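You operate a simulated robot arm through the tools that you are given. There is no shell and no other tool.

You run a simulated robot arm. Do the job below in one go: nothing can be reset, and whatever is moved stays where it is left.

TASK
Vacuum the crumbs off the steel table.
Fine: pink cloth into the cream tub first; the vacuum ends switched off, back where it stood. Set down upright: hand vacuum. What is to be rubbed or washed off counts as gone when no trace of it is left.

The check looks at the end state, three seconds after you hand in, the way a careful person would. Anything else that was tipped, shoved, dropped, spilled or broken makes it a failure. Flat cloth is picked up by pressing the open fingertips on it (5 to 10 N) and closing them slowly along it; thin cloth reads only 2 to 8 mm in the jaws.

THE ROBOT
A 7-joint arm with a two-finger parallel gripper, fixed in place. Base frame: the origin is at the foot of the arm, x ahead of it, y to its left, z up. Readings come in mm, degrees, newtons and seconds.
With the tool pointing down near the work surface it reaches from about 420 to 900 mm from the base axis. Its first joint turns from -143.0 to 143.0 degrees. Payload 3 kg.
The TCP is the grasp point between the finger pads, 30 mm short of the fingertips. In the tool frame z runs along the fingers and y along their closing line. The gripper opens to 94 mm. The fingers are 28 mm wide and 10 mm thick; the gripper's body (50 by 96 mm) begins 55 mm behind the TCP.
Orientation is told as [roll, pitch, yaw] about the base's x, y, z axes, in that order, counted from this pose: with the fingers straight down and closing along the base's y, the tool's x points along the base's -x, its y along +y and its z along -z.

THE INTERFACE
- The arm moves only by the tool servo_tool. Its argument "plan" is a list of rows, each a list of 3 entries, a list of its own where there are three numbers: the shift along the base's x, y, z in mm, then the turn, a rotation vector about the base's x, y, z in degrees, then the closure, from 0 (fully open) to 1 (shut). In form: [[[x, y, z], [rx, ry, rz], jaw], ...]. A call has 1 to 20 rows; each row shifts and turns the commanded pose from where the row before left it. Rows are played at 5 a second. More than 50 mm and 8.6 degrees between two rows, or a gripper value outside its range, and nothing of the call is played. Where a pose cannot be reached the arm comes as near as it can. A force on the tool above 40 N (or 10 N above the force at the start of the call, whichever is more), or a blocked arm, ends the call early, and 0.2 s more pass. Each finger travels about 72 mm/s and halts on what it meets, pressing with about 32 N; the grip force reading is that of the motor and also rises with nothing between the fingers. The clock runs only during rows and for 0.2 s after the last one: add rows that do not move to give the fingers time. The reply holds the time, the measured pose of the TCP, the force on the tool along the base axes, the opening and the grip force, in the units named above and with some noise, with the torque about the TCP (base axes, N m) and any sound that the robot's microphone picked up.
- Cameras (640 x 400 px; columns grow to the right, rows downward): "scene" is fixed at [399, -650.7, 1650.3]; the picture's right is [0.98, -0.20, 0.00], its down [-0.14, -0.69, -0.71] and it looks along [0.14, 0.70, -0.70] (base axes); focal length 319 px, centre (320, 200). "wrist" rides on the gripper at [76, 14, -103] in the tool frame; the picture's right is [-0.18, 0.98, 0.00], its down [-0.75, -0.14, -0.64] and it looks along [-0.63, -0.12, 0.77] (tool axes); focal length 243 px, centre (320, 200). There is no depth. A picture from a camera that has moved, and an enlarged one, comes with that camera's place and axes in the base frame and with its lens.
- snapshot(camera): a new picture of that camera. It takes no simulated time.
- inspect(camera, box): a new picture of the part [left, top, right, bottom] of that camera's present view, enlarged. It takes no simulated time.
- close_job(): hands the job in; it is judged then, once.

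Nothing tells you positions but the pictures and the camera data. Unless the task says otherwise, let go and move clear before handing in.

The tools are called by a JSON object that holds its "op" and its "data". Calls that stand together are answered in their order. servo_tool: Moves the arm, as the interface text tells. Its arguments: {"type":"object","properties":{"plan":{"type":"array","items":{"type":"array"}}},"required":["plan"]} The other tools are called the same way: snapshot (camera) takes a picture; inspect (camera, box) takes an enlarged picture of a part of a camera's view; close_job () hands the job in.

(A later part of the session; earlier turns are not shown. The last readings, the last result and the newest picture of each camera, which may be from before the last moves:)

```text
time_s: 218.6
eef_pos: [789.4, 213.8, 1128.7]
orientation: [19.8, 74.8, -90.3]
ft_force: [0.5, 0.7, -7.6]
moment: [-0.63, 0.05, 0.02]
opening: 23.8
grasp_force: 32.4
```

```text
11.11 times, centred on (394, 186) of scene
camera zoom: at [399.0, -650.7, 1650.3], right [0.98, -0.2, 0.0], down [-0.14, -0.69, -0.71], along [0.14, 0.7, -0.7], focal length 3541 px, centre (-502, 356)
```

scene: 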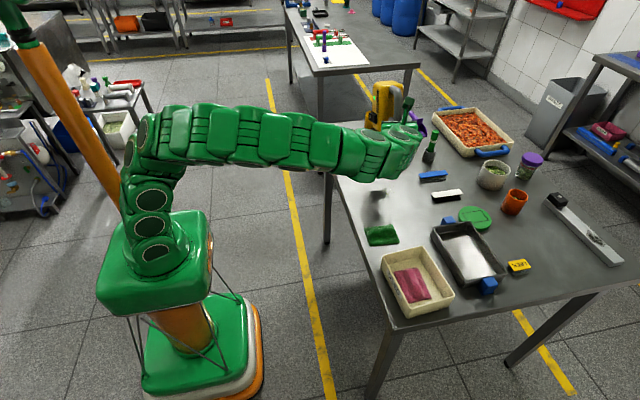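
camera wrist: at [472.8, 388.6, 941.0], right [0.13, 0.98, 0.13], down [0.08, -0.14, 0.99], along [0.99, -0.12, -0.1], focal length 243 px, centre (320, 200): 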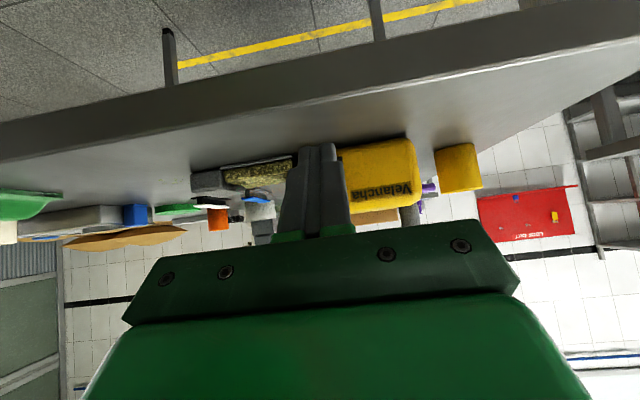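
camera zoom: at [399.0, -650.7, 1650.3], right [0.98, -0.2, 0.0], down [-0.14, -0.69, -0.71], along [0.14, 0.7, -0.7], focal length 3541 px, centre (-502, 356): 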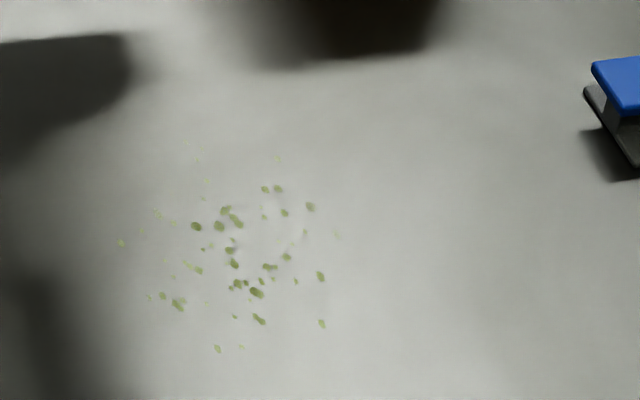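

Still untouched. Before concluding anything about the vacuum, let me check whether there are other crumbs on this table that I've missed, by scanning the steel surface at high zoom.

{"op": "inspect", "data": {"camera": "scene", "box": [316, 110, 386, 160]}}

{"op": "inspect", "data": {"camera": "scene", "box": [335, 155, 405, 205]}}

{"op": "inspect", "data": {"camera": "scene", "box": [350, 190, 420, 240]}}

{"op": "inspect", "data": {"camera": "scene", "box": [395, 195, 465, 245]}}

{"op": "inspect", "data": {"camera": "scene", "box": [440, 160, 510, 210]}}

{"op": "inspect", "data": {"camera": "scene", "box": [490, 205, 590, 285]}}

{"op": "inspect", "data": {"camera": "scene", "box": [400, 260, 560, 330]}}

{"op": "inspect", "data": {"camera": "scene", "box": [430, 215, 510, 290]}}

```text
8.00 times, centred on (351, 135) of scene
camera zoom: at [399.0, -650.7, 1650.3], right [0.98, -0.2, 0.0], down [-0.14, -0.69, -0.71], along [0.14, 0.7, -0.7], focal length 2550 px, centre (72, 720)
```

zoom: 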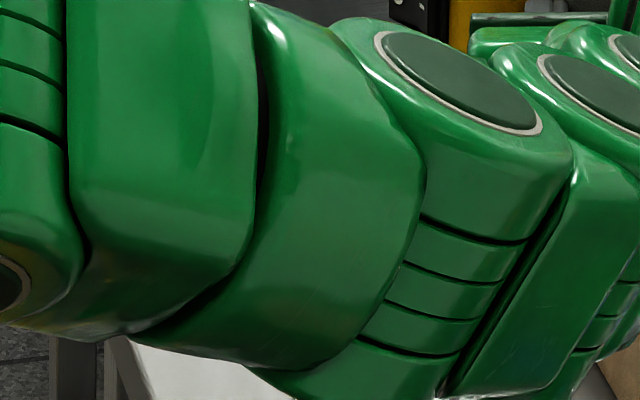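

```text
8.00 times, centred on (370, 180) of scene
camera zoom: at [399.0, -650.7, 1650.3], right [0.98, -0.2, 0.0], down [-0.14, -0.69, -0.71], along [0.14, 0.7, -0.7], focal length 2550 px, centre (-80, 360)
```

zoom: 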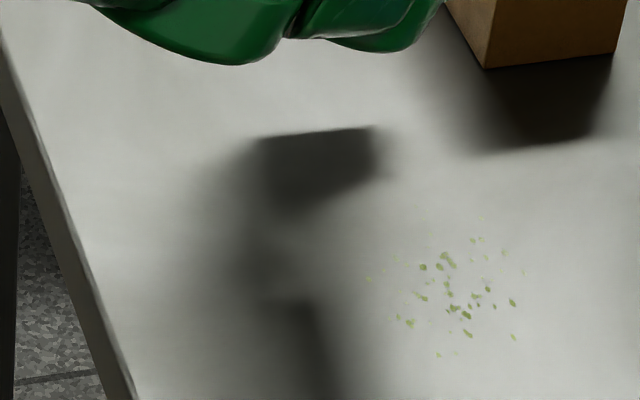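

```text
8.00 times, centred on (385, 215) of scene
camera zoom: at [399.0, -650.7, 1650.3], right [0.98, -0.2, 0.0], down [-0.14, -0.69, -0.71], along [0.14, 0.7, -0.7], focal length 2550 px, centre (-200, 80)
```

zoom: 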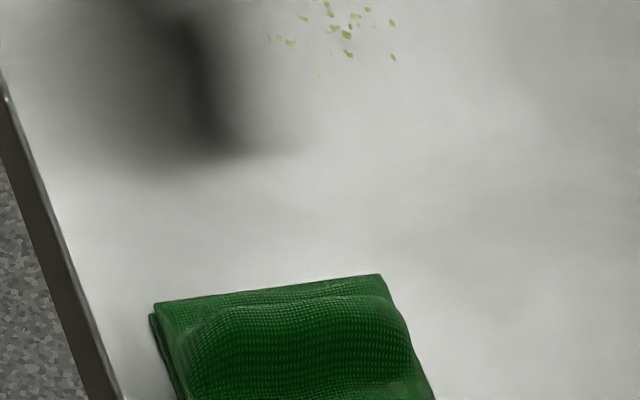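

```text
8.00 times, centred on (430, 220) of scene
camera zoom: at [399.0, -650.7, 1650.3], right [0.98, -0.2, 0.0], down [-0.14, -0.69, -0.71], along [0.14, 0.7, -0.7], focal length 2550 px, centre (-560, 40)
```

zoom: 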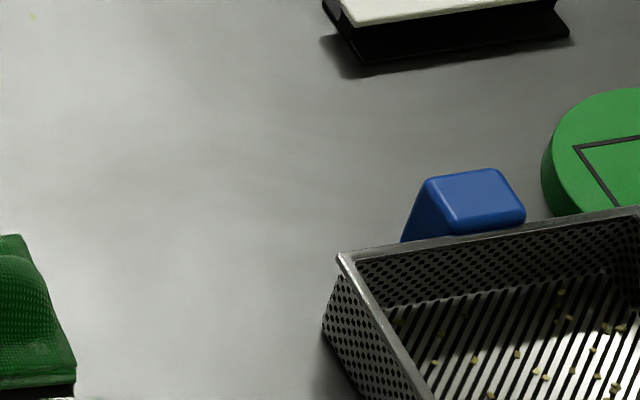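

```text
8.00 times, centred on (475, 185) of scene
camera zoom: at [399.0, -650.7, 1650.3], right [0.98, -0.2, 0.0], down [-0.14, -0.69, -0.71], along [0.14, 0.7, -0.7], focal length 2550 px, centre (-920, 320)
```

zoom: 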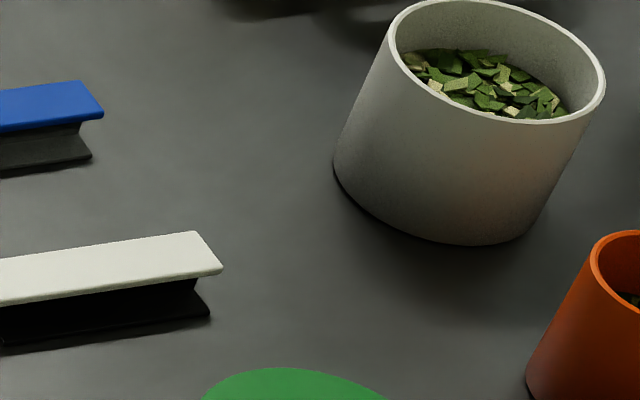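

```text
5.00 times, centred on (540, 245) of scene
camera zoom: at [399.0, -650.7, 1650.3], right [0.98, -0.2, 0.0], down [-0.14, -0.69, -0.71], along [0.14, 0.7, -0.7], focal length 1594 px, centre (-780, -25)
```

zoom: 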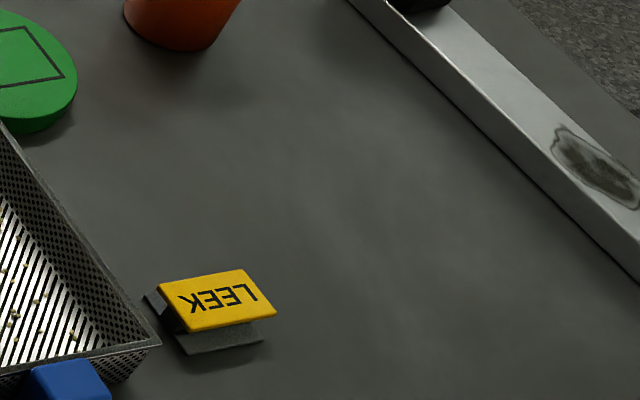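

```text
4.00 times, centred on (480, 295) of scene
camera zoom: at [399.0, -650.7, 1650.3], right [0.98, -0.2, 0.0], down [-0.14, -0.69, -0.71], along [0.14, 0.7, -0.7], focal length 1275 px, centre (-320, -180)
```

zoom: 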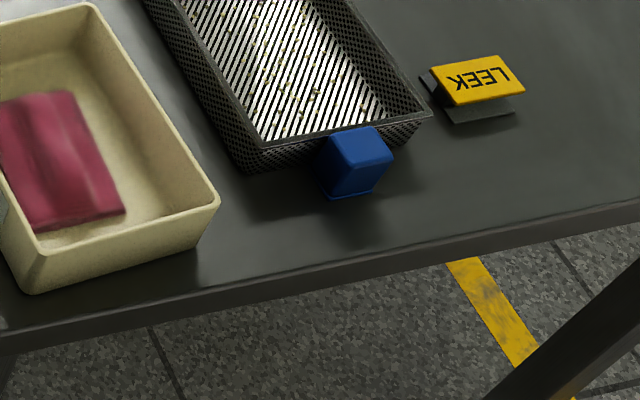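

```text
5.33 times, centred on (470, 252) of scene
camera zoom: at [399.0, -650.7, 1650.3], right [0.98, -0.2, 0.0], down [-0.14, -0.69, -0.71], along [0.14, 0.7, -0.7], focal length 1700 px, centre (-480, -80)
```

zoom: 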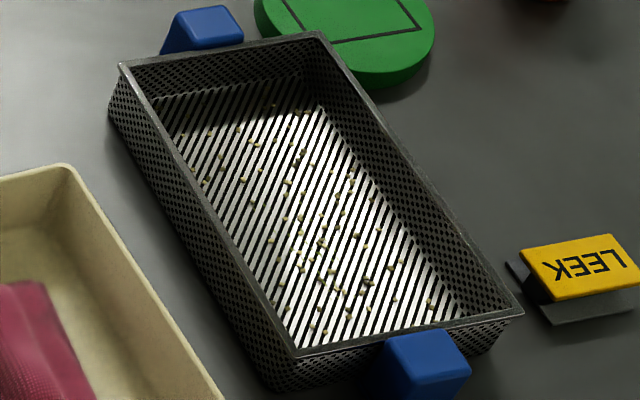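

There are no other crumbs; the green flecks are the job. The level passes only took the nozzle and bin front over them, so I'll do one long level pass that carries the entire underside (bin and body too) across the patch, staying between the green cloth and the black tray. First I level the vacuum again.

{"op": "servo_tool", "data": {"plan": [[[0, 10, 10], [-7.5, 0, 0], 1], [[0, 15, 10], [-7.5, 0, 0], 1], [[0, 15, 0], [-7.5, 0, 0], 1], [[0, 15, 0], [-7.5, 0, 0], 1], [[0, 15, 0], [-7.5, 0, 0], 1], [[0, 15, 0], [-7.5, 0, 0], 1], [[0, 15, -10], [-7.5, 0, 0], 1], [[0, 15, -15], [-7.5, 0, 0], 1], [[0, 20, -20], [-7.5, 0, 0], 1], [[2, 20, -25], [-7.5, 0, 0], 1], [[5, 10, -25], [0, 0, 0], 1], [[5, 5, -25], [0, 0, 0], 1], [[5, 0, -15], [0, 0, 0], 1], [[5, 0, -5], [0, 0, 0], 1], [[0, 0, 0], [0, 0, 0], 1]]}}

{"op": "inspect", "data": {"camera": "scene", "box": [345, 95, 425, 195]}}

```text
time_s: 221.8
eef_pos: [811.8, 383.8, 1009.1]
orientation: [20.2, -0.1, -90.0]
ft_force: [-0.5, 0.3, -7.2]
moment: [0.23, 0.06, -0.02]
opening: 23.9
grasp_force: 32.2
```

```text
4.00 times, centred on (385, 145) of scene
camera zoom: at [399.0, -650.7, 1650.3], right [0.98, -0.2, 0.0], down [-0.14, -0.69, -0.71], along [0.14, 0.7, -0.7], focal length 1275 px, centre (60, 420)
```

zoom: 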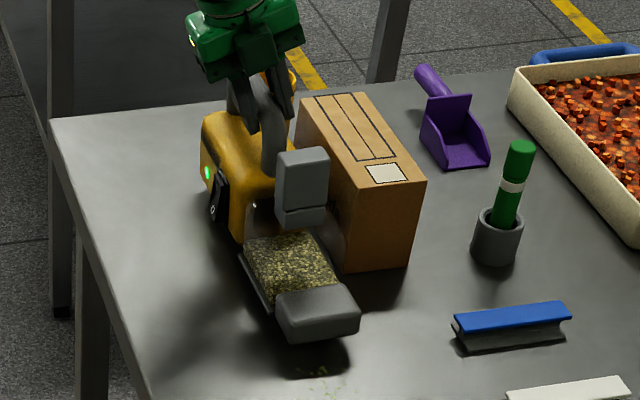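

{"op": "servo_tool", "data": {"plan": [[[0, 0, -5], [0, 0, 0], 1], [[0, 0, -3], [0, 0, 0], 1], [[0, 0, -1], [0, 0, 0], 1], [[0, 0, 0], [0, 0, 0], 1]]}}

{"op": "servo_tool", "data": {"plan": [[[0, 0, -1], [0, 0, 0], 1], [[0, 0, -0.5], [0, 0, 0], 1], [[0, 0, 0], [0, 0, 0], 1]]}}

```text
time_s: 222.8
eef_pos: [811.9, 384.1, 1000.7]
orientation: [20.1, 0.0, -90.1]
ft_force: [0.2, -1.0, -3.2]
moment: [0.48, 0.09, 0.0]
opening: 23.8
grasp_force: 32.3
```

```text
time_s: 223.6
eef_pos: [811.0, 382.6, 998.1]
orientation: [20.1, 0.0, -90.0]
ft_force: [3.3, -2.7, 2.0]
moment: [0.94, -0.02, -0.15]
opening: 23.7
grasp_force: 32.5
```

{"op": "servo_tool", "data": {"plan": [[[0, 0, 1.5], [0.7, 0, 0], 1], [[0, 0, 0], [0, 0, 0], 1]]}}

```text
time_s: 224.2
eef_pos: [810.4, 383.3, 999.0]
orientation: [20.0, 0.7, -90.0]
ft_force: [-0.1, 1.0, -7.5]
moment: [0.21, 0.03, -0.06]
opening: 23.9
grasp_force: 32.0
```

Skimming height reached. Now the long pass, in two calls.

{"op": "servo_tool", "data": {"plan": [[[0, 0, -0.7], [0, 0, 0], 1], [[0, -8, 0], [0, 0, 0], 1], [[0, -8, 0], [0, 0, 0], 1], [[0, -8, 0], [0, 0, 0], 1], [[0, -8, 0], [0, 0, 0], 1], [[0, -8, 0], [0, 0, 0], 1], [[0, -8, 0], [0, 0, 0], 1], [[0, -8, 0], [0, 0, 0], 1], [[0, -8, 0], [0, 0, 0], 1], [[0, -8, 0], [0, 0, 0], 1], [[0, -8, 0], [0, 0, 0], 1], [[0, -8, 0], [0, 0, 0], 1], [[0, -8, 0], [0, 0, 0], 1], [[0, -8, 0], [0, 0, 0], 1], [[0, -8, 0], [0, 0, 0], 1], [[0, -8, 0], [0, 0, 0], 1], [[0, -8, 0], [0, 0, 0], 1], [[0, 0, 0], [0, 0, 0], 1]]}}

{"op": "inspect", "data": {"camera": "scene", "box": [350, 130, 450, 230]}}

```text
time_s: 228.0
eef_pos: [813.3, 254.7, 999.3]
orientation: [20.1, 0.5, -90.0]
ft_force: [0.3, 0.2, -6.8]
moment: [0.26, 0.08, 0.02]
opening: 23.9
grasp_force: 32.5
```

```text
4.00 times, centred on (400, 180) of scene
camera zoom: at [399.0, -650.7, 1650.3], right [0.98, -0.2, 0.0], down [-0.14, -0.69, -0.71], along [0.14, 0.7, -0.7], focal length 1275 px, centre (0, 280)
```

zoom: 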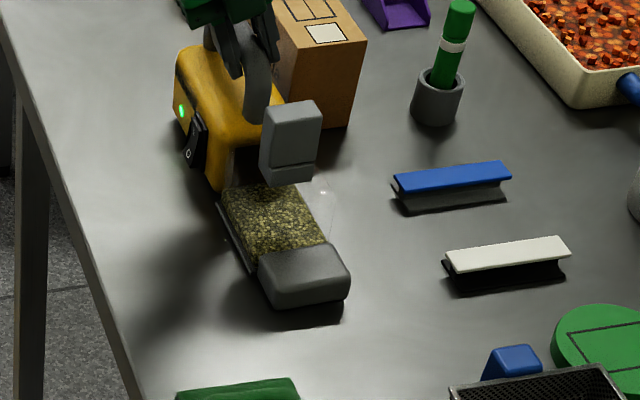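

{"op": "servo_tool", "data": {"plan": [[[0, 0, 0], [0, 0, 0], 1], [[0, 0, 0], [0, 0, 0], 1], [[0, 0, 0], [0, 0, 0], 1], [[0, 5, 20], [0, 0, 0], 1], [[-3, 25, 15], [0, 0, 0], 1], [[-5, 35, 0], [0, 0, 0], 1], [[-5, 35, 0], [0, 0, 0], 1], [[-5, 30, 0], [0, 0, 0], 1], [[0, 0, 0], [0, 0, 0], 1]]}}

{"op": "inspect", "data": {"camera": "scene", "box": [370, 168, 418, 204]}}

```text
time_s: 230.0
eef_pos: [795.1, 385.3, 1031.6]
orientation: [20.0, 0.6, -90.1]
ft_force: [1.2, -0.4, -8.0]
moment: [0.19, 0.04, 0.0]
opening: 23.8
grasp_force: 32.6
```

```text
11.11 times, centred on (394, 186) of scene
camera zoom: at [399.0, -650.7, 1650.3], right [0.98, -0.2, 0.0], down [-0.14, -0.69, -0.71], along [0.14, 0.7, -0.7], focal length 3541 px, centre (-502, 356)
```

zoom: 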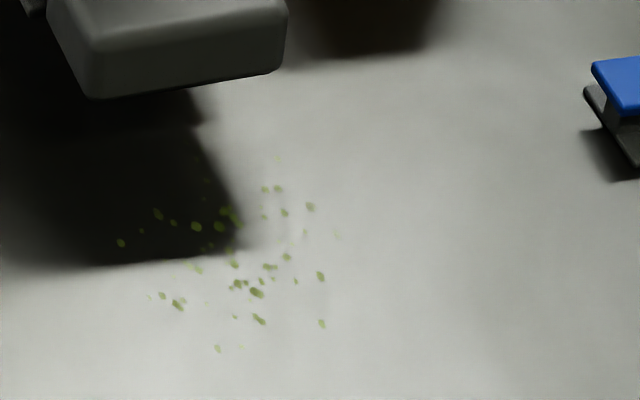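

Nothing again, so pose isn't the problem; something is stopping the suction. The bin with its grip block is the only other serviceable part, so I'll test whether it is really locked in: set the vacuum down, grip the block, and pull up gently to see whether the whole vacuum comes or only the bin.

{"op": "servo_tool", "data": {"plan": [[[0, 0, -15], [0, 0, 0], 1], [[0, 0, -10], [0, 0, 0], 1], [[0, 0, -4], [0, 0, 0], 1], [[0, 0, -2], [0, 0, 0], 1], [[0, 0, -1], [0, 0, 0], 1], [[0, 0, 0], [0, 0, 0], 1]]}}

{"op": "servo_tool", "data": {"plan": [[[0, 0, -1], [0, 0, 0], 1], [[0, 0, 0], [0, 0, 0], 1]]}}

```text
time_s: 231.4
eef_pos: [793.2, 385.0, 1001.7]
orientation: [20.1, 0.6, -90.0]
ft_force: [0.2, -0.3, -7.9]
moment: [0.22, 0.06, 0.01]
opening: 23.7
grasp_force: 31.9
```

```text
time_s: 232.0
eef_pos: [793.3, 384.8, 1000.8]
orientation: [20.1, 0.5, -90.1]
ft_force: [0.7, 0.2, -7.6]
moment: [0.21, 0.07, 0.02]
opening: 23.8
grasp_force: 31.8
```

{"op": "servo_tool", "data": {"plan": [[[0, 0, -1], [0, 0, 0], 1], [[0, 0, -1], [0, 0, 0], 1], [[0, 0, 0], [0, 0, 0], 1]]}}

{"op": "servo_tool", "data": {"plan": [[[0, 0, -0.7], [0, 0, 0], 1], [[0, 0, 0], [0, 0, 0], 1]]}}

```text
time_s: 232.8
eef_pos: [794.4, 385.3, 998.9]
orientation: [20.2, 0.8, -90.1]
ft_force: [-0.5, -0.8, -8.0]
moment: [0.24, 0.04, -0.04]
opening: 23.9
grasp_force: 32.2
```

```text
time_s: 233.4
eef_pos: [793.1, 385.1, 997.6]
orientation: [20.1, 0.6, -90.0]
ft_force: [0.6, -0.2, -3.3]
moment: [-0.22, 0.2, -0.15]
opening: 23.7
grasp_force: 32.3
```

{"op": "servo_tool", "data": {"plan": [[[0, 0, -0.7], [0, 0, 0], 1], [[0, 0, 0], [0, 0, 0], 0.72], [[0, 0, 0], [0, 0, 0], 0.55], [[0, 0, 0], [0, 0, 0], 0.36], [[0, 0, 0], [0, 0, 0], 0.33], [[-14, 0, 37.5], [0, 0, 0], 0.33], [[-14, 0, 37.5], [0, 0, 0], 0.33], [[0, 0, 0], [0, 0, 0], 0.33]]}}

{"op": "inspect", "data": {"camera": "wrist", "box": [180, 0, 480, 240]}}

{"op": "inspect", "data": {"camera": "scene", "box": [345, 105, 425, 185]}}

```text
time_s: 235.2
eef_pos: [765.8, 383.4, 1073.3]
orientation: [20.1, 0.6, -90.0]
ft_force: [0.2, 0.1, -0.4]
moment: [0.02, 0.03, 0.0]
opening: 63.1
grasp_force: 0.1
```

```text
1.67 times, centred on (330, 120) of wrist
camera zoom: at [744.2, 458.4, 1173.9], right [0.92, -0.19, 0.34], down [-0.35, -0.76, 0.55], along [0.15, -0.62, -0.77], focal length 404 px, centre (303, 333)
```

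zoom: 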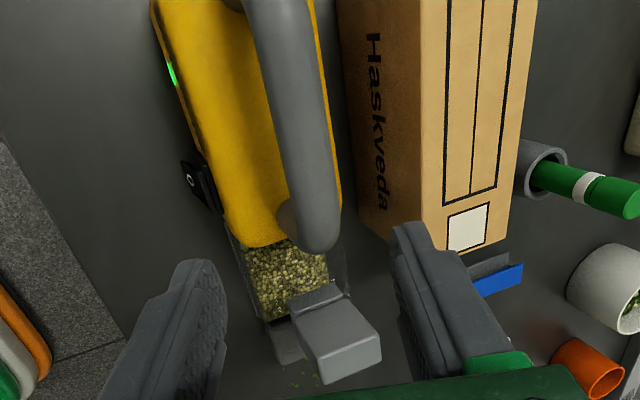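

```text
5.00 times, centred on (385, 145) of scene
camera zoom: at [399.0, -650.7, 1650.3], right [0.98, -0.2, 0.0], down [-0.14, -0.69, -0.71], along [0.14, 0.7, -0.7], focal length 1594 px, centre (-5, 475)
```

zoom: 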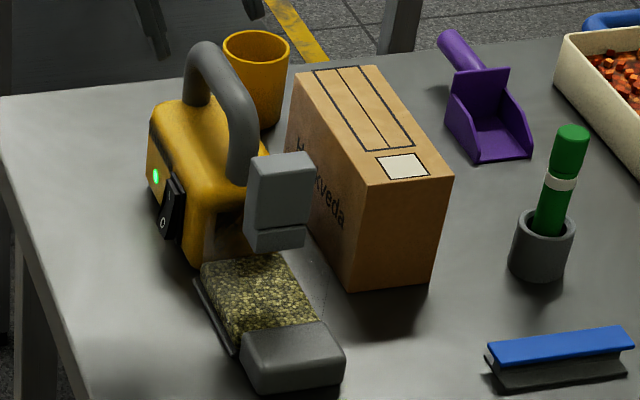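

{"op": "servo_tool", "data": {"plan": [[[6, -20, 5], [-0.6, 6.7, 0], 0.2], [[9, -26, 0], [0, 6.7, 0], 0], [[9, -26, -5], [0, 6.6, 0], 0], [[8, -26, -5], [0, 0, 0], 0], [[0, 0, 0], [0, 0, 0], 0]]}}

{"op": "snapshot", "data": {"camera": "wrist"}}

{"op": "inspect", "data": {"camera": "scene", "box": [345, 95, 425, 175]}}

```text
time_s: 236.4
eef_pos: [797.8, 285.2, 1067.4]
orientation: [0.0, 0.0, -90.1]
ft_force: [-0.1, -0.2, 0.6]
moment: [-0.01, 0.02, 0.03]
opening: 93.9
grasp_force: 0.0
```

```text
taken
camera wrist: at [812.1, 361.5, 1168.7], right [0.98, -0.19, 0.0], down [-0.14, -0.75, 0.64], along [-0.12, -0.63, -0.77], focal length 243 px, centre (320, 200)
```

wrist: 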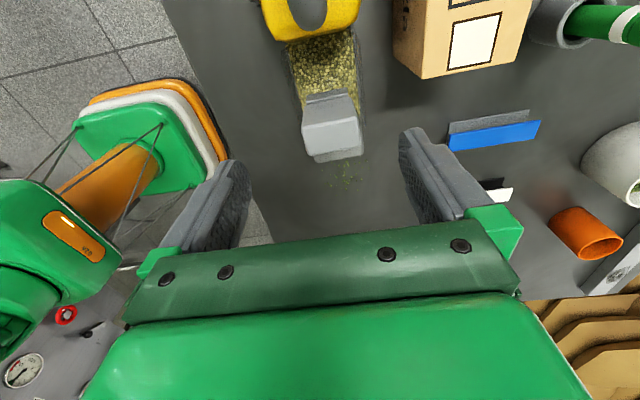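

```text
5.00 times, centred on (385, 135) of scene
camera zoom: at [399.0, -650.7, 1650.3], right [0.98, -0.2, 0.0], down [-0.14, -0.69, -0.71], along [0.14, 0.7, -0.7], focal length 1594 px, centre (-5, 525)
```

zoom: 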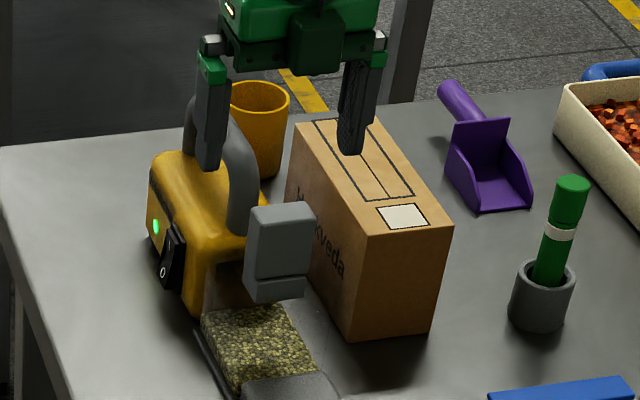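

{"op": "inspect", "data": {"camera": "wrist", "box": [260, 60, 400, 180]}}

```text
3.33 times, centred on (330, 120) of wrist
camera zoom: at [812.1, 361.5, 1168.7], right [0.98, -0.19, 0.0], down [-0.14, -0.75, 0.64], along [-0.12, -0.63, -0.77], focal length 809 px, centre (287, 467)
```

zoom: 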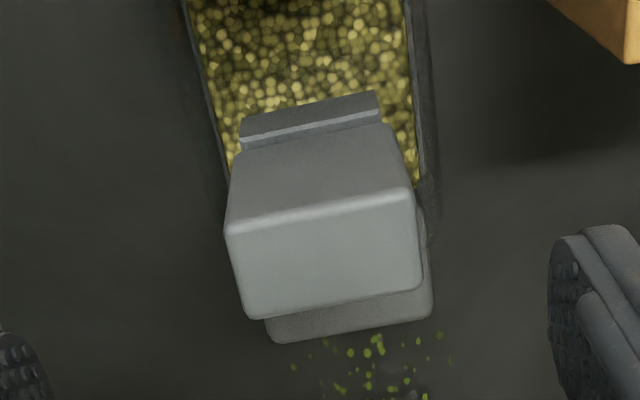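

The block's top measures x 785-826, y 268-292. I centre on it, go down 80 mm with the fingers either side, and close gently.

{"op": "servo_tool", "data": {"plan": [[[7, -5, -10], [0, 0, 0], 0], [[0, 0, -30], [0, 0, 0], 0], [[0, 0, -25], [0, 0, 0], 0], [[0, 0, -15], [0, 0, 0], 0.1], [[0, 0, 0], [0, 0, 0], 0.3], [[0, 0, 0], [0, 0, 0], 0.42], [[0, 0, 0], [0, 0, 0], 0.48]]}}

{"op": "servo_tool", "data": {"plan": [[[0, 0, 0], [0, 0, 0], 0.52], [[0, 0, 0], [0, 0, 0], 0.55], [[0, 0, 0], [0, 0, 0], 0.57]]}}

```text
time_s: 238.0
eef_pos: [805.2, 283.0, 988.2]
orientation: [0.1, 0.0, -90.2]
ft_force: [0.7, 0.7, 0.4]
moment: [-0.01, 0.0, 0.01]
opening: 49.2
grasp_force: 0.1
```

```text
time_s: 238.8
eef_pos: [804.7, 281.9, 986.7]
orientation: [0.1, 0.0, -90.1]
ft_force: [1.1, 0.2, 1.8]
moment: [-0.05, -0.03, -0.01]
opening: 47.2
grasp_force: 32.6
```

Gripped the block at 47 mm. Now a gentle upward pull in small steps, reading the force.

{"op": "servo_tool", "data": {"plan": [[[0, 0, 0], [0, 0, 0], 1], [[0, 0, 1.5], [0, 0, 0], 1], [[0, 0, 1.5], [0, 0, 0], 1], [[0, 0, 0], [0, 0, 0], 1]]}}

{"op": "inspect", "data": {"camera": "scene", "box": [345, 105, 425, 185]}}

```text
time_s: 239.8
eef_pos: [804.9, 282.6, 989.6]
orientation: [0.1, 0.0, -90.1]
ft_force: [-0.5, 0.2, -7.4]
moment: [-0.56, 0.0, 0.02]
opening: 47.1
grasp_force: 31.7
```

```text
5.00 times, centred on (385, 145) of scene
camera zoom: at [399.0, -650.7, 1650.3], right [0.98, -0.2, 0.0], down [-0.14, -0.69, -0.71], along [0.14, 0.7, -0.7], focal length 1594 px, centre (-5, 475)
```

zoom: 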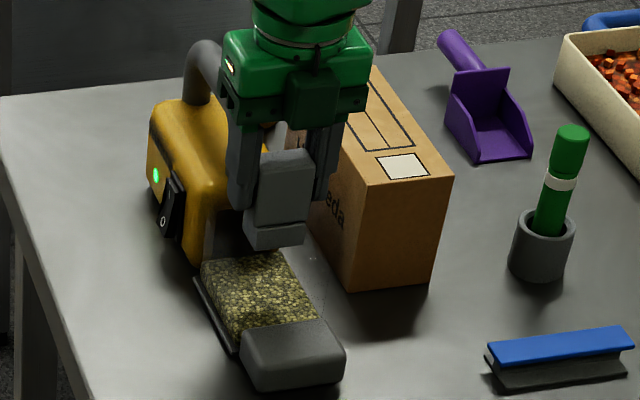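

The whole vacuum came up (7.4 N), so the bin is locked in place. I set it back down and let go of the block.

{"op": "servo_tool", "data": {"plan": [[[0, 0, -1.5], [0, 0, 0], 1], [[0, 0, -1.5], [0, 0, 0], 1], [[0, 0, 0], [0, 0, 0], 0.45], [[0, 0, 0], [0, 0, 0], 0.3], [[0, 0, 0], [0, 0, 0], 0.1], [[0, 0, 0], [0, 0, 0], 0], [[0, 0, 25], [0, 0, 0], 0], [[0, 0, 35], [0, 0, 0], 0], [[0, 0, 30], [0, 0, 0], 0], [[0, 0, 0], [0, 0, 0], 0]]}}

{"op": "inspect", "data": {"camera": "scene", "box": [345, 105, 425, 185]}}

{"op": "inspect", "data": {"camera": "wrist", "box": [260, 30, 400, 180]}}

```text
time_s: 242.0
eef_pos: [803.9, 283.0, 1078.4]
orientation: [0.0, 0.0, -90.1]
ft_force: [0.6, 0.0, -0.3]
moment: [0.0, 0.0, 0.0]
opening: 93.9
grasp_force: 0.1
```

```text
5.00 times, centred on (385, 145) of scene
camera zoom: at [399.0, -650.7, 1650.3], right [0.98, -0.2, 0.0], down [-0.14, -0.69, -0.71], along [0.14, 0.7, -0.7], focal length 1594 px, centre (-5, 475)
```

zoom: 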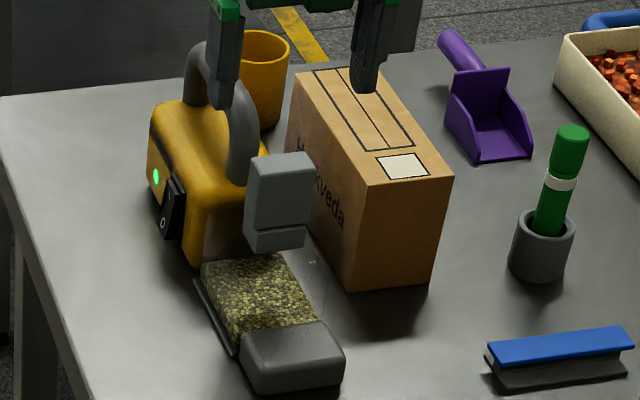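

```text
2.67 times, centred on (330, 105) of wrist
camera zoom: at [819.0, 358.5, 1179.1], right [0.98, -0.19, 0.0], down [-0.14, -0.75, 0.64], along [-0.12, -0.63, -0.77], focal length 647 px, centre (293, 453)
```

zoom: 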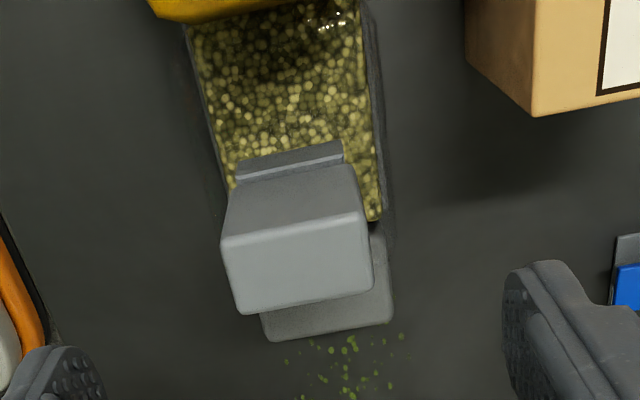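

The vacuum and bin are sound. One thing I haven't covered is hovering: every pass so far was at contact or under about 4-5 mm, and a nozzle that flush may seal itself off. I regrip and sweep with the nozzle about 9 mm above the table.

{"op": "servo_tool", "data": {"plan": [[[-8, 26, 0], [0, -6.7, 0], 0.2], [[-10, 26, 0], [0, -6.7, 0], 0.33], [[-10, 26, -2], [0, -6.6, 0], 0.33], [[-8, 23, -3], [0, 0, 0], 0.33], [[0, 0, 0], [0, 0, 0], 0.33]]}}

{"op": "inspect", "data": {"camera": "wrist", "box": [180, 0, 480, 240]}}

```text
time_s: 243.2
eef_pos: [769.1, 384.2, 1072.1]
orientation: [20.1, 0.1, -90.1]
ft_force: [0.0, 0.5, 0.8]
moment: [-0.03, -0.02, 0.02]
opening: 62.9
grasp_force: 0.1
```

```text
1.67 times, centred on (330, 120) of wrist
camera zoom: at [747.1, 459.5, 1170.8], right [0.92, -0.19, 0.34], down [-0.35, -0.75, 0.55], along [0.15, -0.63, -0.76], focal length 404 px, centre (303, 333)
```

zoom: 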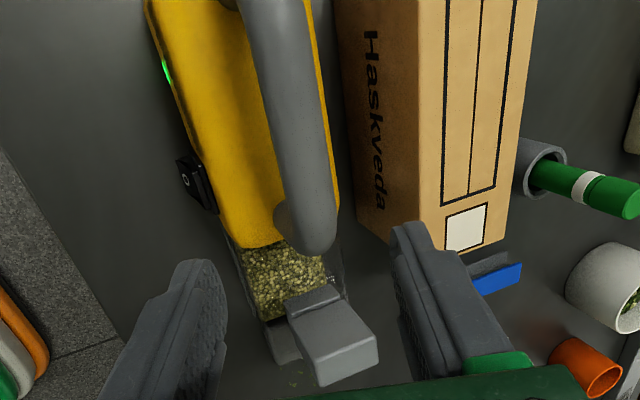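

{"op": "servo_tool", "data": {"plan": [[[9, 0.4, -27], [0, 0, 0], 0.33], [[9, 0.4, -27], [0, 0, 0], 0.33], [[7.5, 0, -23], [0, 0, 0], 0.36], [[0, 0, 0], [0, 0, 0], 0.5], [[0, 0, 0], [0, 0, 0], 0.6], [[0, 0, 0], [0, 0, 0], 0.66], [[0, 0, 0], [0, 0, 0], 0.7], [[0, 0, 0], [0, 0, 0], 0.73]]}}

{"op": "servo_tool", "data": {"plan": [[[0, 0, 0], [0, 0, 0], 0.76], [[0, 0, 0], [0, 0, 0], 0.9], [[0, 0, 0], [0, 0, 0], 1], [[0, 0, 2], [0, 0, 0], 1], [[0, 0, 3], [0, 0, 0], 1], [[0, 0, 4], [0, 0, 0], 1], [[0, 0, 0], [0, 0, 0], 1]]}}

```text
time_s: 245.0
eef_pos: [794.9, 383.9, 994.8]
orientation: [20.1, 0.0, -90.1]
ft_force: [2.7, -0.2, 2.8]
moment: [-0.01, -0.08, 0.03]
opening: 27.8
grasp_force: 2.0
```

```text
time_s: 246.6
eef_pos: [793.6, 383.6, 1002.5]
orientation: [19.9, 0.0, -90.1]
ft_force: [0.0, -0.3, -7.4]
moment: [0.2, 0.05, -0.04]
opening: 24.3
grasp_force: 32.1
```

Hovering at about 8-9 mm. I sweep through slowly.

{"op": "servo_tool", "data": {"plan": [[[0, -5, 0], [0, 0, 0], 1], [[0, -5, 0], [0, 0, 0], 1], [[0, -5, 0], [0, 0, 0], 1], [[0, -5, 0], [0, 0, 0], 1], [[0, -5, 0], [0, 0, 0], 1], [[0, -5, 0], [0, 0, 0], 1], [[0, -5, 0], [0, 0, 0], 1], [[0, -5, 0], [0, 0, 0], 1], [[0, -5, 0], [0, 0, 0], 1], [[0, -5, 0], [0, 0, 0], 1], [[0, -5, 0], [0, 0, 0], 1], [[0, -5, 0], [0, 0, 0], 1], [[0, -5, 0], [0, 0, 0], 1], [[0, -5, 0], [0, 0, 0], 1], [[0, -5, 0], [0, 0, 0], 1], [[0, -5, 0], [0, 0, 0], 1], [[0, -5, 0], [0, 0, 0], 1], [[0, -5, 0], [0, 0, 0], 1], [[0, 0, 0], [0, 0, 0], 1]]}}

{"op": "servo_tool", "data": {"plan": [[[0, -5, 0], [0, 0, 0], 1], [[0, -5, 0], [0, 0, 0], 1], [[0, -5, 0], [0, 0, 0], 1], [[0, -5, 0], [0, 0, 0], 1], [[0, -5, 0], [0, 0, 0], 1], [[0, -5, 0], [0, 0, 0], 1], [[0, -5, 0], [0, 0, 0], 1], [[0, 10, 10], [0, 0, 0], 1], [[0, 30, 15], [0, 0, 0], 1], [[0, 40, 0], [0, 0, 0], 1], [[0, 40, 0], [0, 0, 0], 1], [[0, 5, 0], [0, 0, 0], 1], [[0, 0, 0], [0, 0, 0], 1]]}}

{"op": "inspect", "data": {"camera": "scene", "box": [370, 168, 418, 204]}}

```text
time_s: 250.6
eef_pos: [794.1, 293.9, 1003.7]
orientation: [20.1, 0.0, -90.1]
ft_force: [-0.1, 0.1, -8.1]
moment: [0.23, 0.06, 0.0]
opening: 24.1
grasp_force: 32.2
```

```text
time_s: 253.4
eef_pos: [794.2, 383.5, 1028.9]
orientation: [20.1, 0.0, -90.1]
ft_force: [-0.2, 0.2, -8.0]
moment: [0.21, 0.05, 0.01]
opening: 24.0
grasp_force: 32.3
```

```text
11.11 times, centred on (394, 186) of scene
camera zoom: at [399.0, -650.7, 1650.3], right [0.98, -0.2, 0.0], down [-0.14, -0.69, -0.71], along [0.14, 0.7, -0.7], focal length 3541 px, centre (-502, 356)
```

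zoom: 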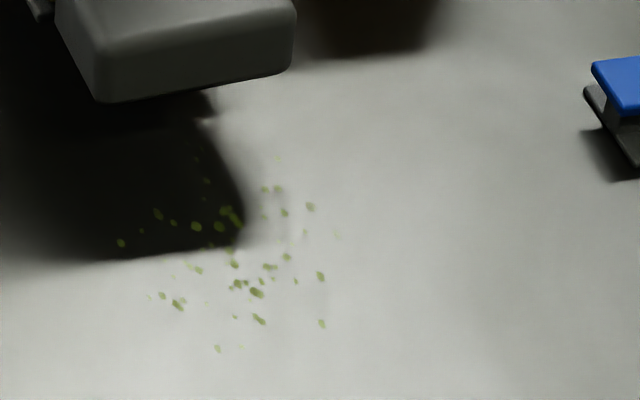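

No change. One more cheap thing: a long dwell with the nozzle centred right over the middle of the patch, just above the table.

{"op": "servo_tool", "data": {"plan": [[[5, -20, 0], [0, 0, 0], 1], [[5, -20, 0], [0, 0, 0], 1], [[0, -20, 0], [0, 0, 0], 1], [[0, 0, -15], [0, 0, 0], 1], [[0, 0, -11], [0, 0, 0], 1], [[0, 0, -4], [0, 0, 0], 1], [[0, 0, 0], [0, 0, 0], 1], [[0, 0, 0], [0, 0, 0], 1], [[0, 0, 0], [0, 0, 0], 1], [[0, 0, 0], [0, 0, 0], 1], [[0, 0, 0], [0, 0, 0], 1], [[0, 0, 0], [0, 0, 0], 1], [[0, 0, 0], [0, 0, 0], 1], [[0, 0, 0], [0, 0, 0], 1], [[0, 0, 0], [0, 0, 0], 1], [[0, 0, 0], [0, 0, 0], 1], [[0, 0, 0], [0, 0, 0], 1], [[0, 0, 0], [0, 0, 0], 1]]}}

{"op": "servo_tool", "data": {"plan": [[[0, 0, 0], [0, 0, 0], 1], [[2, 0, 0], [0, 0, 0], 1], [[-2, 0, 0], [0, 0, 0], 1], [[-2, 0, 0], [0, 0, 0], 1], [[2, 0, 0], [0, 0, 0], 1], [[0, 2, 0], [0, 0, 0], 1], [[0, -2, 0], [0, 0, 0], 1], [[0, -2, 0], [0, 0, 0], 1], [[0, 2, 0], [0, 0, 0], 1], [[0, 0, 0], [0, 0, 0], 1], [[0, 0, 0], [0, 0, 0], 1], [[0, 0, 0], [0, 0, 0], 1], [[0, 0, 0], [0, 0, 0], 1], [[0, 0, 0], [0, 0, 0], 1], [[0, 0, 0], [0, 0, 0], 1], [[0, 0, 0], [0, 0, 0], 1], [[0, 0, 0], [0, 0, 0], 1], [[0, 0, 0], [0, 0, 0], 1], [[0, 0, 0], [0, 0, 0], 1], [[0, 0, 0], [0, 0, 0], 1]]}}

{"op": "inspect", "data": {"camera": "scene", "box": [355, 140, 435, 210]}}

```text
time_s: 257.2
eef_pos: [804.6, 323.5, 999.2]
orientation: [20.1, 0.0, -90.0]
ft_force: [-0.7, 0.4, -8.1]
moment: [0.21, 0.07, 0.02]
opening: 24.1
grasp_force: 32.6
```

```text
time_s: 261.4
eef_pos: [805.7, 323.4, 999.4]
orientation: [20.2, 0.0, -90.1]
ft_force: [0.0, 0.3, -7.8]
moment: [0.21, 0.06, 0.04]
opening: 23.9
grasp_force: 31.9
```

```text
5.71 times, centred on (395, 175) of scene
camera zoom: at [399.0, -650.7, 1650.3], right [0.98, -0.2, 0.0], down [-0.14, -0.69, -0.71], along [0.14, 0.7, -0.7], focal length 1821 px, centre (-109, 343)
```

zoom: 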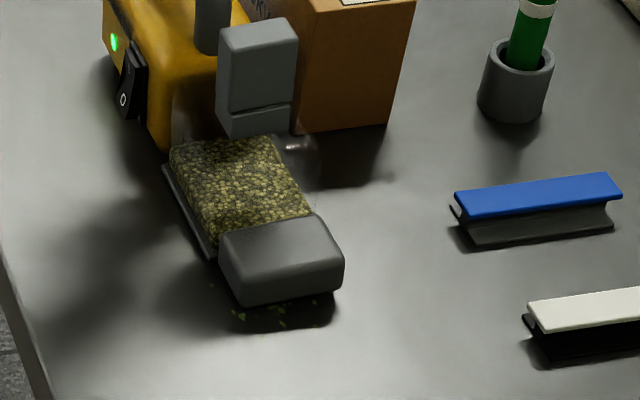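

{"op": "servo_tool", "data": {"plan": [[[0, 5, 20], [0, 0, 0], 1], [[0, 25, 15], [0, 0, 0], 1], [[-5, 30, 0], [0, 0, 0], 1], [[-5, 20, 0], [0, 0, 0], 1], [[0, 0, 0], [0, 0, 0], 1]]}}

{"op": "inspect", "data": {"camera": "scene", "box": [370, 168, 418, 204]}}

```text
time_s: 262.6
eef_pos: [795.6, 403.5, 1033.4]
orientation: [20.1, 0.0, -90.1]
ft_force: [-0.2, 0.4, -7.6]
moment: [0.2, 0.09, -0.01]
opening: 24.1
grasp_force: 32.3
```

```text
11.11 times, centred on (394, 186) of scene
camera zoom: at [399.0, -650.7, 1650.3], right [0.98, -0.2, 0.0], down [-0.14, -0.69, -0.71], along [0.14, 0.7, -0.7], focal length 3541 px, centre (-502, 356)
```

zoom: 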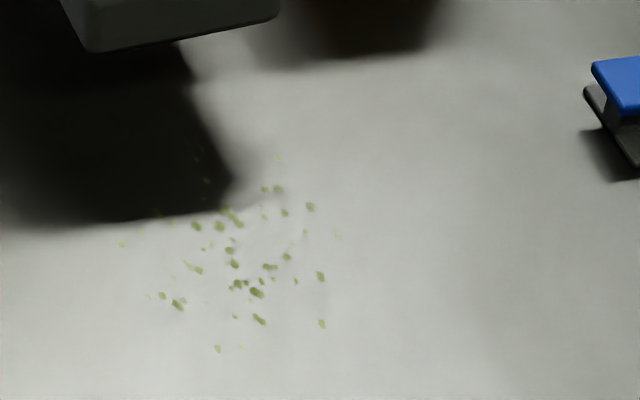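

Dwelling does nothing either. What I have not really done is slide the nozzle while pressing it firmly on the table, so I try that: flat, with a solid downward load, across the patch.

{"op": "servo_tool", "data": {"plan": [[[8, -15, -10], [0, 0, 0], 1], [[0, 0, -12], [0, 0, 0], 1], [[0, 0, -8], [0, 0, 0], 1], [[0, 0, -3], [0, 0, 0], 1], [[0, 0, 0], [0, 0, 0], 1]]}}

{"op": "servo_tool", "data": {"plan": [[[0, 0, -1.5], [0, 0, 0], 1], [[0, 0, -1.5], [0, 0, 0], 1], [[0, 0, 0], [0, 0, 0], 1]]}}

```text
time_s: 263.8
eef_pos: [802.3, 388.8, 1001.3]
orientation: [20.1, 0.0, -90.1]
ft_force: [0.0, -0.9, -6.7]
moment: [0.19, 0.08, 0.0]
opening: 23.9
grasp_force: 32.5
```

```text
time_s: 264.6
eef_pos: [801.7, 390.1, 998.0]
orientation: [20.2, 0.0, -90.1]
ft_force: [-0.9, 0.9, -5.4]
moment: [-0.13, 0.19, -0.12]
opening: 23.9
grasp_force: 31.6
```

{"op": "servo_tool", "data": {"plan": [[[0, 0, -1], [0, 0, 0], 1], [[0, 0, 0], [0, 0, 0], 1]]}}

{"op": "servo_tool", "data": {"plan": [[[0, 0, -0.5], [0, 0, 0], 1], [[0, -3, 0], [0, 0, 0], 1], [[0, -3, 0], [0, 0, 0], 1], [[0, -3, 0], [0, 0, 0], 1], [[0, 0, 0], [0, 0, 0], 1]]}}

```text
time_s: 265.2
eef_pos: [803.6, 388.9, 997.3]
orientation: [20.1, 0.0, -90.0]
ft_force: [0.1, 3.4, -0.8]
moment: [-0.82, 0.2, -0.01]
opening: 24.0
grasp_force: 31.5
```

```text
time_s: 266.4
eef_pos: [803.1, 379.7, 996.9]
orientation: [20.0, 0.1, -90.1]
ft_force: [1.9, 3.3, 4.5]
moment: [-0.07, 0.17, 0.01]
opening: 24.1
grasp_force: 32.7
```

About 12 N on the table and sliding nicely. I continue the pressed sweep through the whole patch.

{"op": "servo_tool", "data": {"plan": [[[0, -4, 0], [0, 0, 0], 1], [[0, -4, 0], [0, 0, 0], 1], [[0, -4, 0], [0, 0, 0], 1], [[0, -4, 0], [0, 0, 0], 1], [[0, -4, 0], [0, 0, 0], 1], [[0, -4, 0], [0, 0, 0], 1], [[0, -4, 0], [0, 0, 0], 1], [[0, -4, 0], [0, 0, 0], 1], [[0, -4, 0], [0, 0, 0], 1], [[0, -4, 0], [0, 0, 0], 1], [[0, -4, 0], [0, 0, 0], 1], [[0, -4, 0], [0, 0, 0], 1], [[0, -4, 0], [0, 0, 0], 1], [[0, -4, 0], [0, 0, 0], 1], [[0, -4, 0], [0, 0, 0], 1], [[0, 0, 0], [0, 0, 0], 1]]}}

{"op": "servo_tool", "data": {"plan": [[[0, -4, 0], [0, 0, 0], 1], [[0, -4, 0], [0, 0, 0], 1], [[0, -4, 0], [0, 0, 0], 1], [[0, -4, 0], [0, 0, 0], 1], [[0, -4, 0], [0, 0, 0], 1], [[0, -4, 0], [0, 0, 0], 1], [[0, -4, 0], [0, 0, 0], 1], [[0, -4, 0], [0, 0, 0], 1], [[0, -4, 0], [0, 0, 0], 1], [[0, -4, 0], [0, 0, 0], 1], [[0, -4, 0], [0, 0, 0], 1], [[0, -4, 0], [0, 0, 0], 1], [[0, -4, 0], [0, 0, 0], 1], [[0, -4, 0], [0, 0, 0], 1], [[0, 0, 0], [0, 0, 0], 1]]}}

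{"op": "servo_tool", "data": {"plan": [[[0, 0, 10], [0, 0, 0], 1], [[0, 15, 20], [0, 0, 0], 1], [[0, 35, 5], [0, 0, 0], 1], [[0, 40, 0], [0, 0, 0], 1], [[-5, 40, 0], [0, 0, 0], 1], [[0, 0, 0], [0, 0, 0], 1]]}}

{"op": "inspect", "data": {"camera": "scene", "box": [370, 168, 418, 204]}}

```text
time_s: 269.8
eef_pos: [801.6, 319.7, 996.0]
orientation: [20.2, -0.1, -90.1]
ft_force: [-0.9, 0.3, -7.2]
moment: [0.19, 0.03, -0.01]
opening: 24.1
grasp_force: 31.7
```

```text
time_s: 273.0
eef_pos: [802.9, 264.3, 997.6]
orientation: [20.0, 0.0, -90.2]
ft_force: [-0.1, -0.1, -8.4]
moment: [0.2, 0.06, -0.02]
opening: 24.3
grasp_force: 32.2
```

```text
time_s: 274.4
eef_pos: [795.6, 395.2, 1030.9]
orientation: [20.0, 0.0, -90.2]
ft_force: [-0.9, 0.2, -7.2]
moment: [0.24, 0.05, -0.01]
opening: 23.8
grasp_force: 32.1
```

```text
11.11 times, centred on (394, 186) of scene
camera zoom: at [399.0, -650.7, 1650.3], right [0.98, -0.2, 0.0], down [-0.14, -0.69, -0.71], along [0.14, 0.7, -0.7], focal length 3541 px, centre (-502, 356)
```

zoom: 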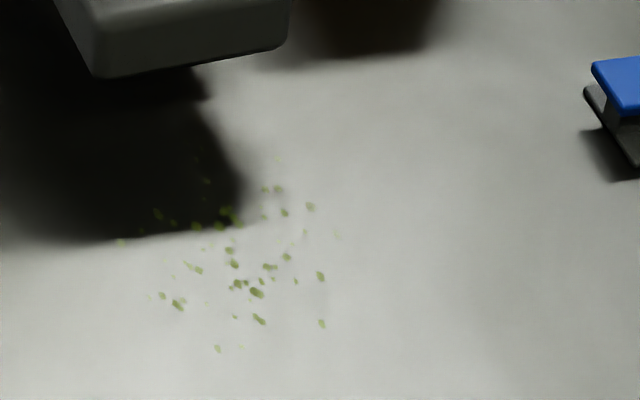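

Still nothing, even pressed. Let me look at the flecks themselves at extreme zoom, to be sure what they are.

{"op": "inspect", "data": {"camera": "scene", "box": [386, 184, 402, 197]}}

{"op": "inspect", "data": {"camera": "scene", "box": [390, 188, 396, 193]}}

{"op": "snapshot", "data": {"camera": "scene"}}

```text
16.00 times, centred on (394, 190) of scene
camera zoom: at [399.0, -650.7, 1650.3], right [0.98, -0.2, 0.0], down [-0.14, -0.69, -0.71], along [0.14, 0.7, -0.7], focal length 5099 px, centre (-864, 352)
```

zoom: 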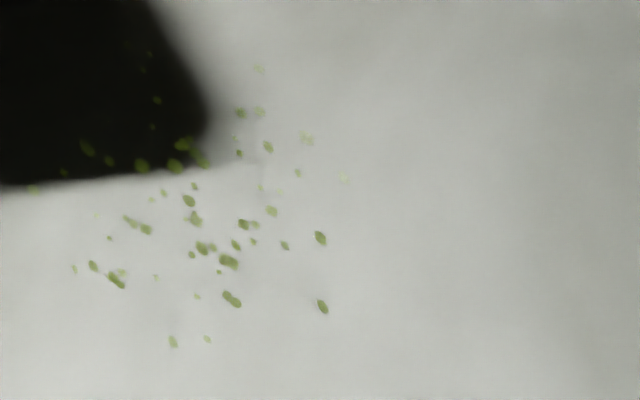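

```text
16.00 times, centred on (393, 190) of scene
camera zoom: at [399.0, -650.7, 1650.3], right [0.98, -0.2, 0.0], down [-0.14, -0.69, -0.71], along [0.14, 0.7, -0.7], focal length 5099 px, centre (-848, 352)
```

zoom: 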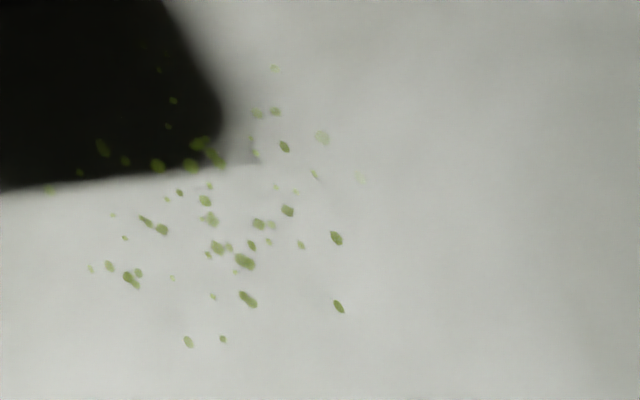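

```text
taken
```

scene: 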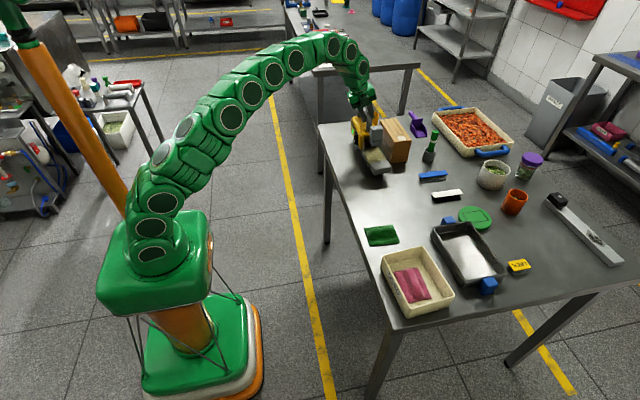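

Those are clearly flat herb crumbs. The one vacuum part I have not tested is the dark front block: it stands off from the bin by a visible gap with a black opening behind it, so it might be a cover rather than the nozzle itself. I set the vacuum down and check with a gentle pull.

{"op": "servo_tool", "data": {"plan": [[[0, 0, -15], [0, 0, 0], 1], [[0, 0, -12], [0, 0, 0], 1], [[0, 0, -4], [0, 0, 0], 1], [[0, 0, -2], [0, 0, 0], 1], [[0, 0, 0], [0, 0, 0], 1]]}}

{"op": "servo_tool", "data": {"plan": [[[0, 0, -1], [0, 0, 0], 1], [[0, 0, -1], [0, 0, 0], 1], [[0, 0, 0], [0, 0, 0], 1]]}}

```text
time_s: 275.6
eef_pos: [797.6, 394.8, 998.3]
orientation: [20.1, 0.0, -90.1]
ft_force: [-0.5, -1.2, -7.9]
moment: [0.17, 0.08, 0.01]
opening: 24.0
grasp_force: 32.1
```

```text
time_s: 276.4
eef_pos: [797.7, 394.2, 996.8]
orientation: [20.1, 0.0, -90.0]
ft_force: [0.3, 2.3, -0.6]
moment: [-0.62, 0.23, -0.08]
opening: 24.1
grasp_force: 32.1
```

{"op": "servo_tool", "data": {"plan": [[[0, 0, -0.7], [0, 0, 0], 1], [[0, 0, 0], [0, 0, 0], 0.72], [[0, 0, 0], [0, 0, 0], 0.55], [[0, 0, 0], [0, 0, 0], 0.36], [[0, 0, 0], [0, 0, 0], 0.33], [[-14, 0, 37.5], [0, 0, 0], 0.33], [[-14, 0, 37.5], [0, 0, 0], 0.33], [[6, -25, 5], [0, 6.7, 0], 0.2], [[8, -40, 0], [0, 6.7, 0], 0], [[8, -40, 0], [0, 6.6, 0], 0], [[5, -45, 0], [0, 0, 0], 0], [[0, -40, 0], [0, 0, 0], 0], [[0, 0, 0], [0, 0, 0], 0]]}}

{"op": "snapshot", "data": {"camera": "wrist"}}

{"op": "inspect", "data": {"camera": "scene", "box": [350, 105, 446, 205]}}

```text
time_s: 279.2
eef_pos: [795.2, 204.2, 1076.1]
orientation: [0.1, 0.1, -90.1]
ft_force: [1.2, -0.5, -0.4]
moment: [0.03, 0.0, 0.02]
opening: 93.9
grasp_force: 0.0
```

```text
taken
camera wrist: at [810.7, 279.4, 1178.2], right [0.98, -0.18, 0.0], down [-0.14, -0.75, 0.64], along [-0.12, -0.63, -0.77], focal length 243 px, centre (320, 200)
```

wrist: 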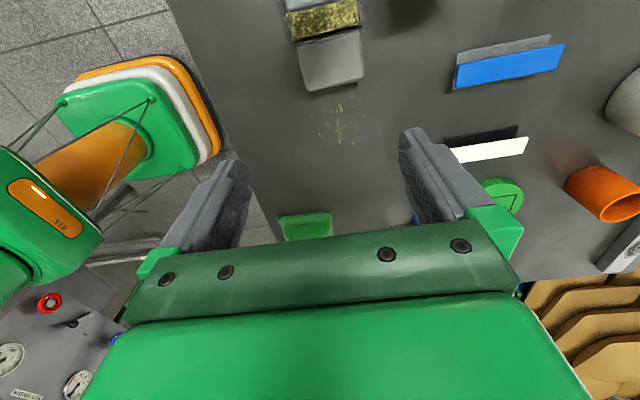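

```text
4.00 times, centred on (398, 155) of scene
camera zoom: at [399.0, -650.7, 1650.3], right [0.98, -0.2, 0.0], down [-0.14, -0.69, -0.71], along [0.14, 0.7, -0.7], focal length 1275 px, centre (8, 380)
```

zoom: 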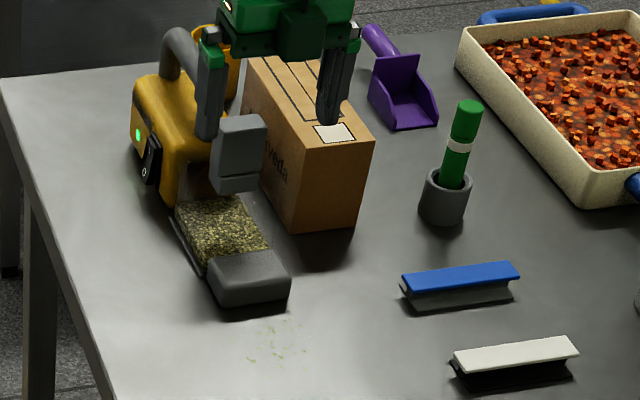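

{"op": "inspect", "data": {"camera": "wrist", "box": [270, 0, 390, 90]}}

{"op": "inspect", "data": {"camera": "wrist", "box": [310, 85, 370, 155]}}

```text
4.44 times, centred on (330, 45) of wrist
camera zoom: at [810.7, 279.4, 1178.2], right [0.98, -0.18, 0.0], down [-0.14, -0.75, 0.64], along [-0.12, -0.63, -0.77], focal length 1078 px, centre (276, 889)
```

zoom: 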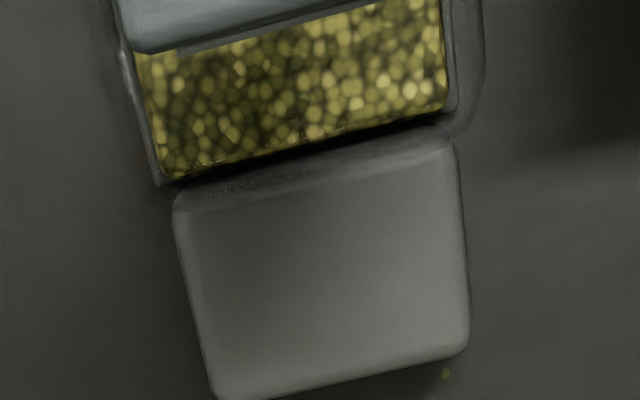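

```text
5.71 times, centred on (340, 120) of wrist
camera zoom: at [810.7, 279.4, 1178.2], right [0.98, -0.18, 0.0], down [-0.14, -0.75, 0.64], along [-0.12, -0.63, -0.77], focal length 1386 px, centre (206, 657)
```

zoom: 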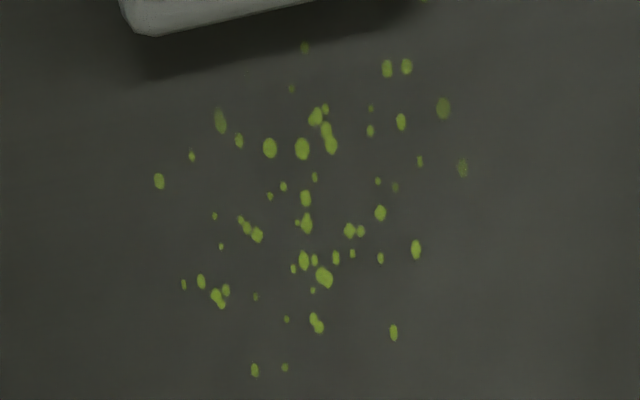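

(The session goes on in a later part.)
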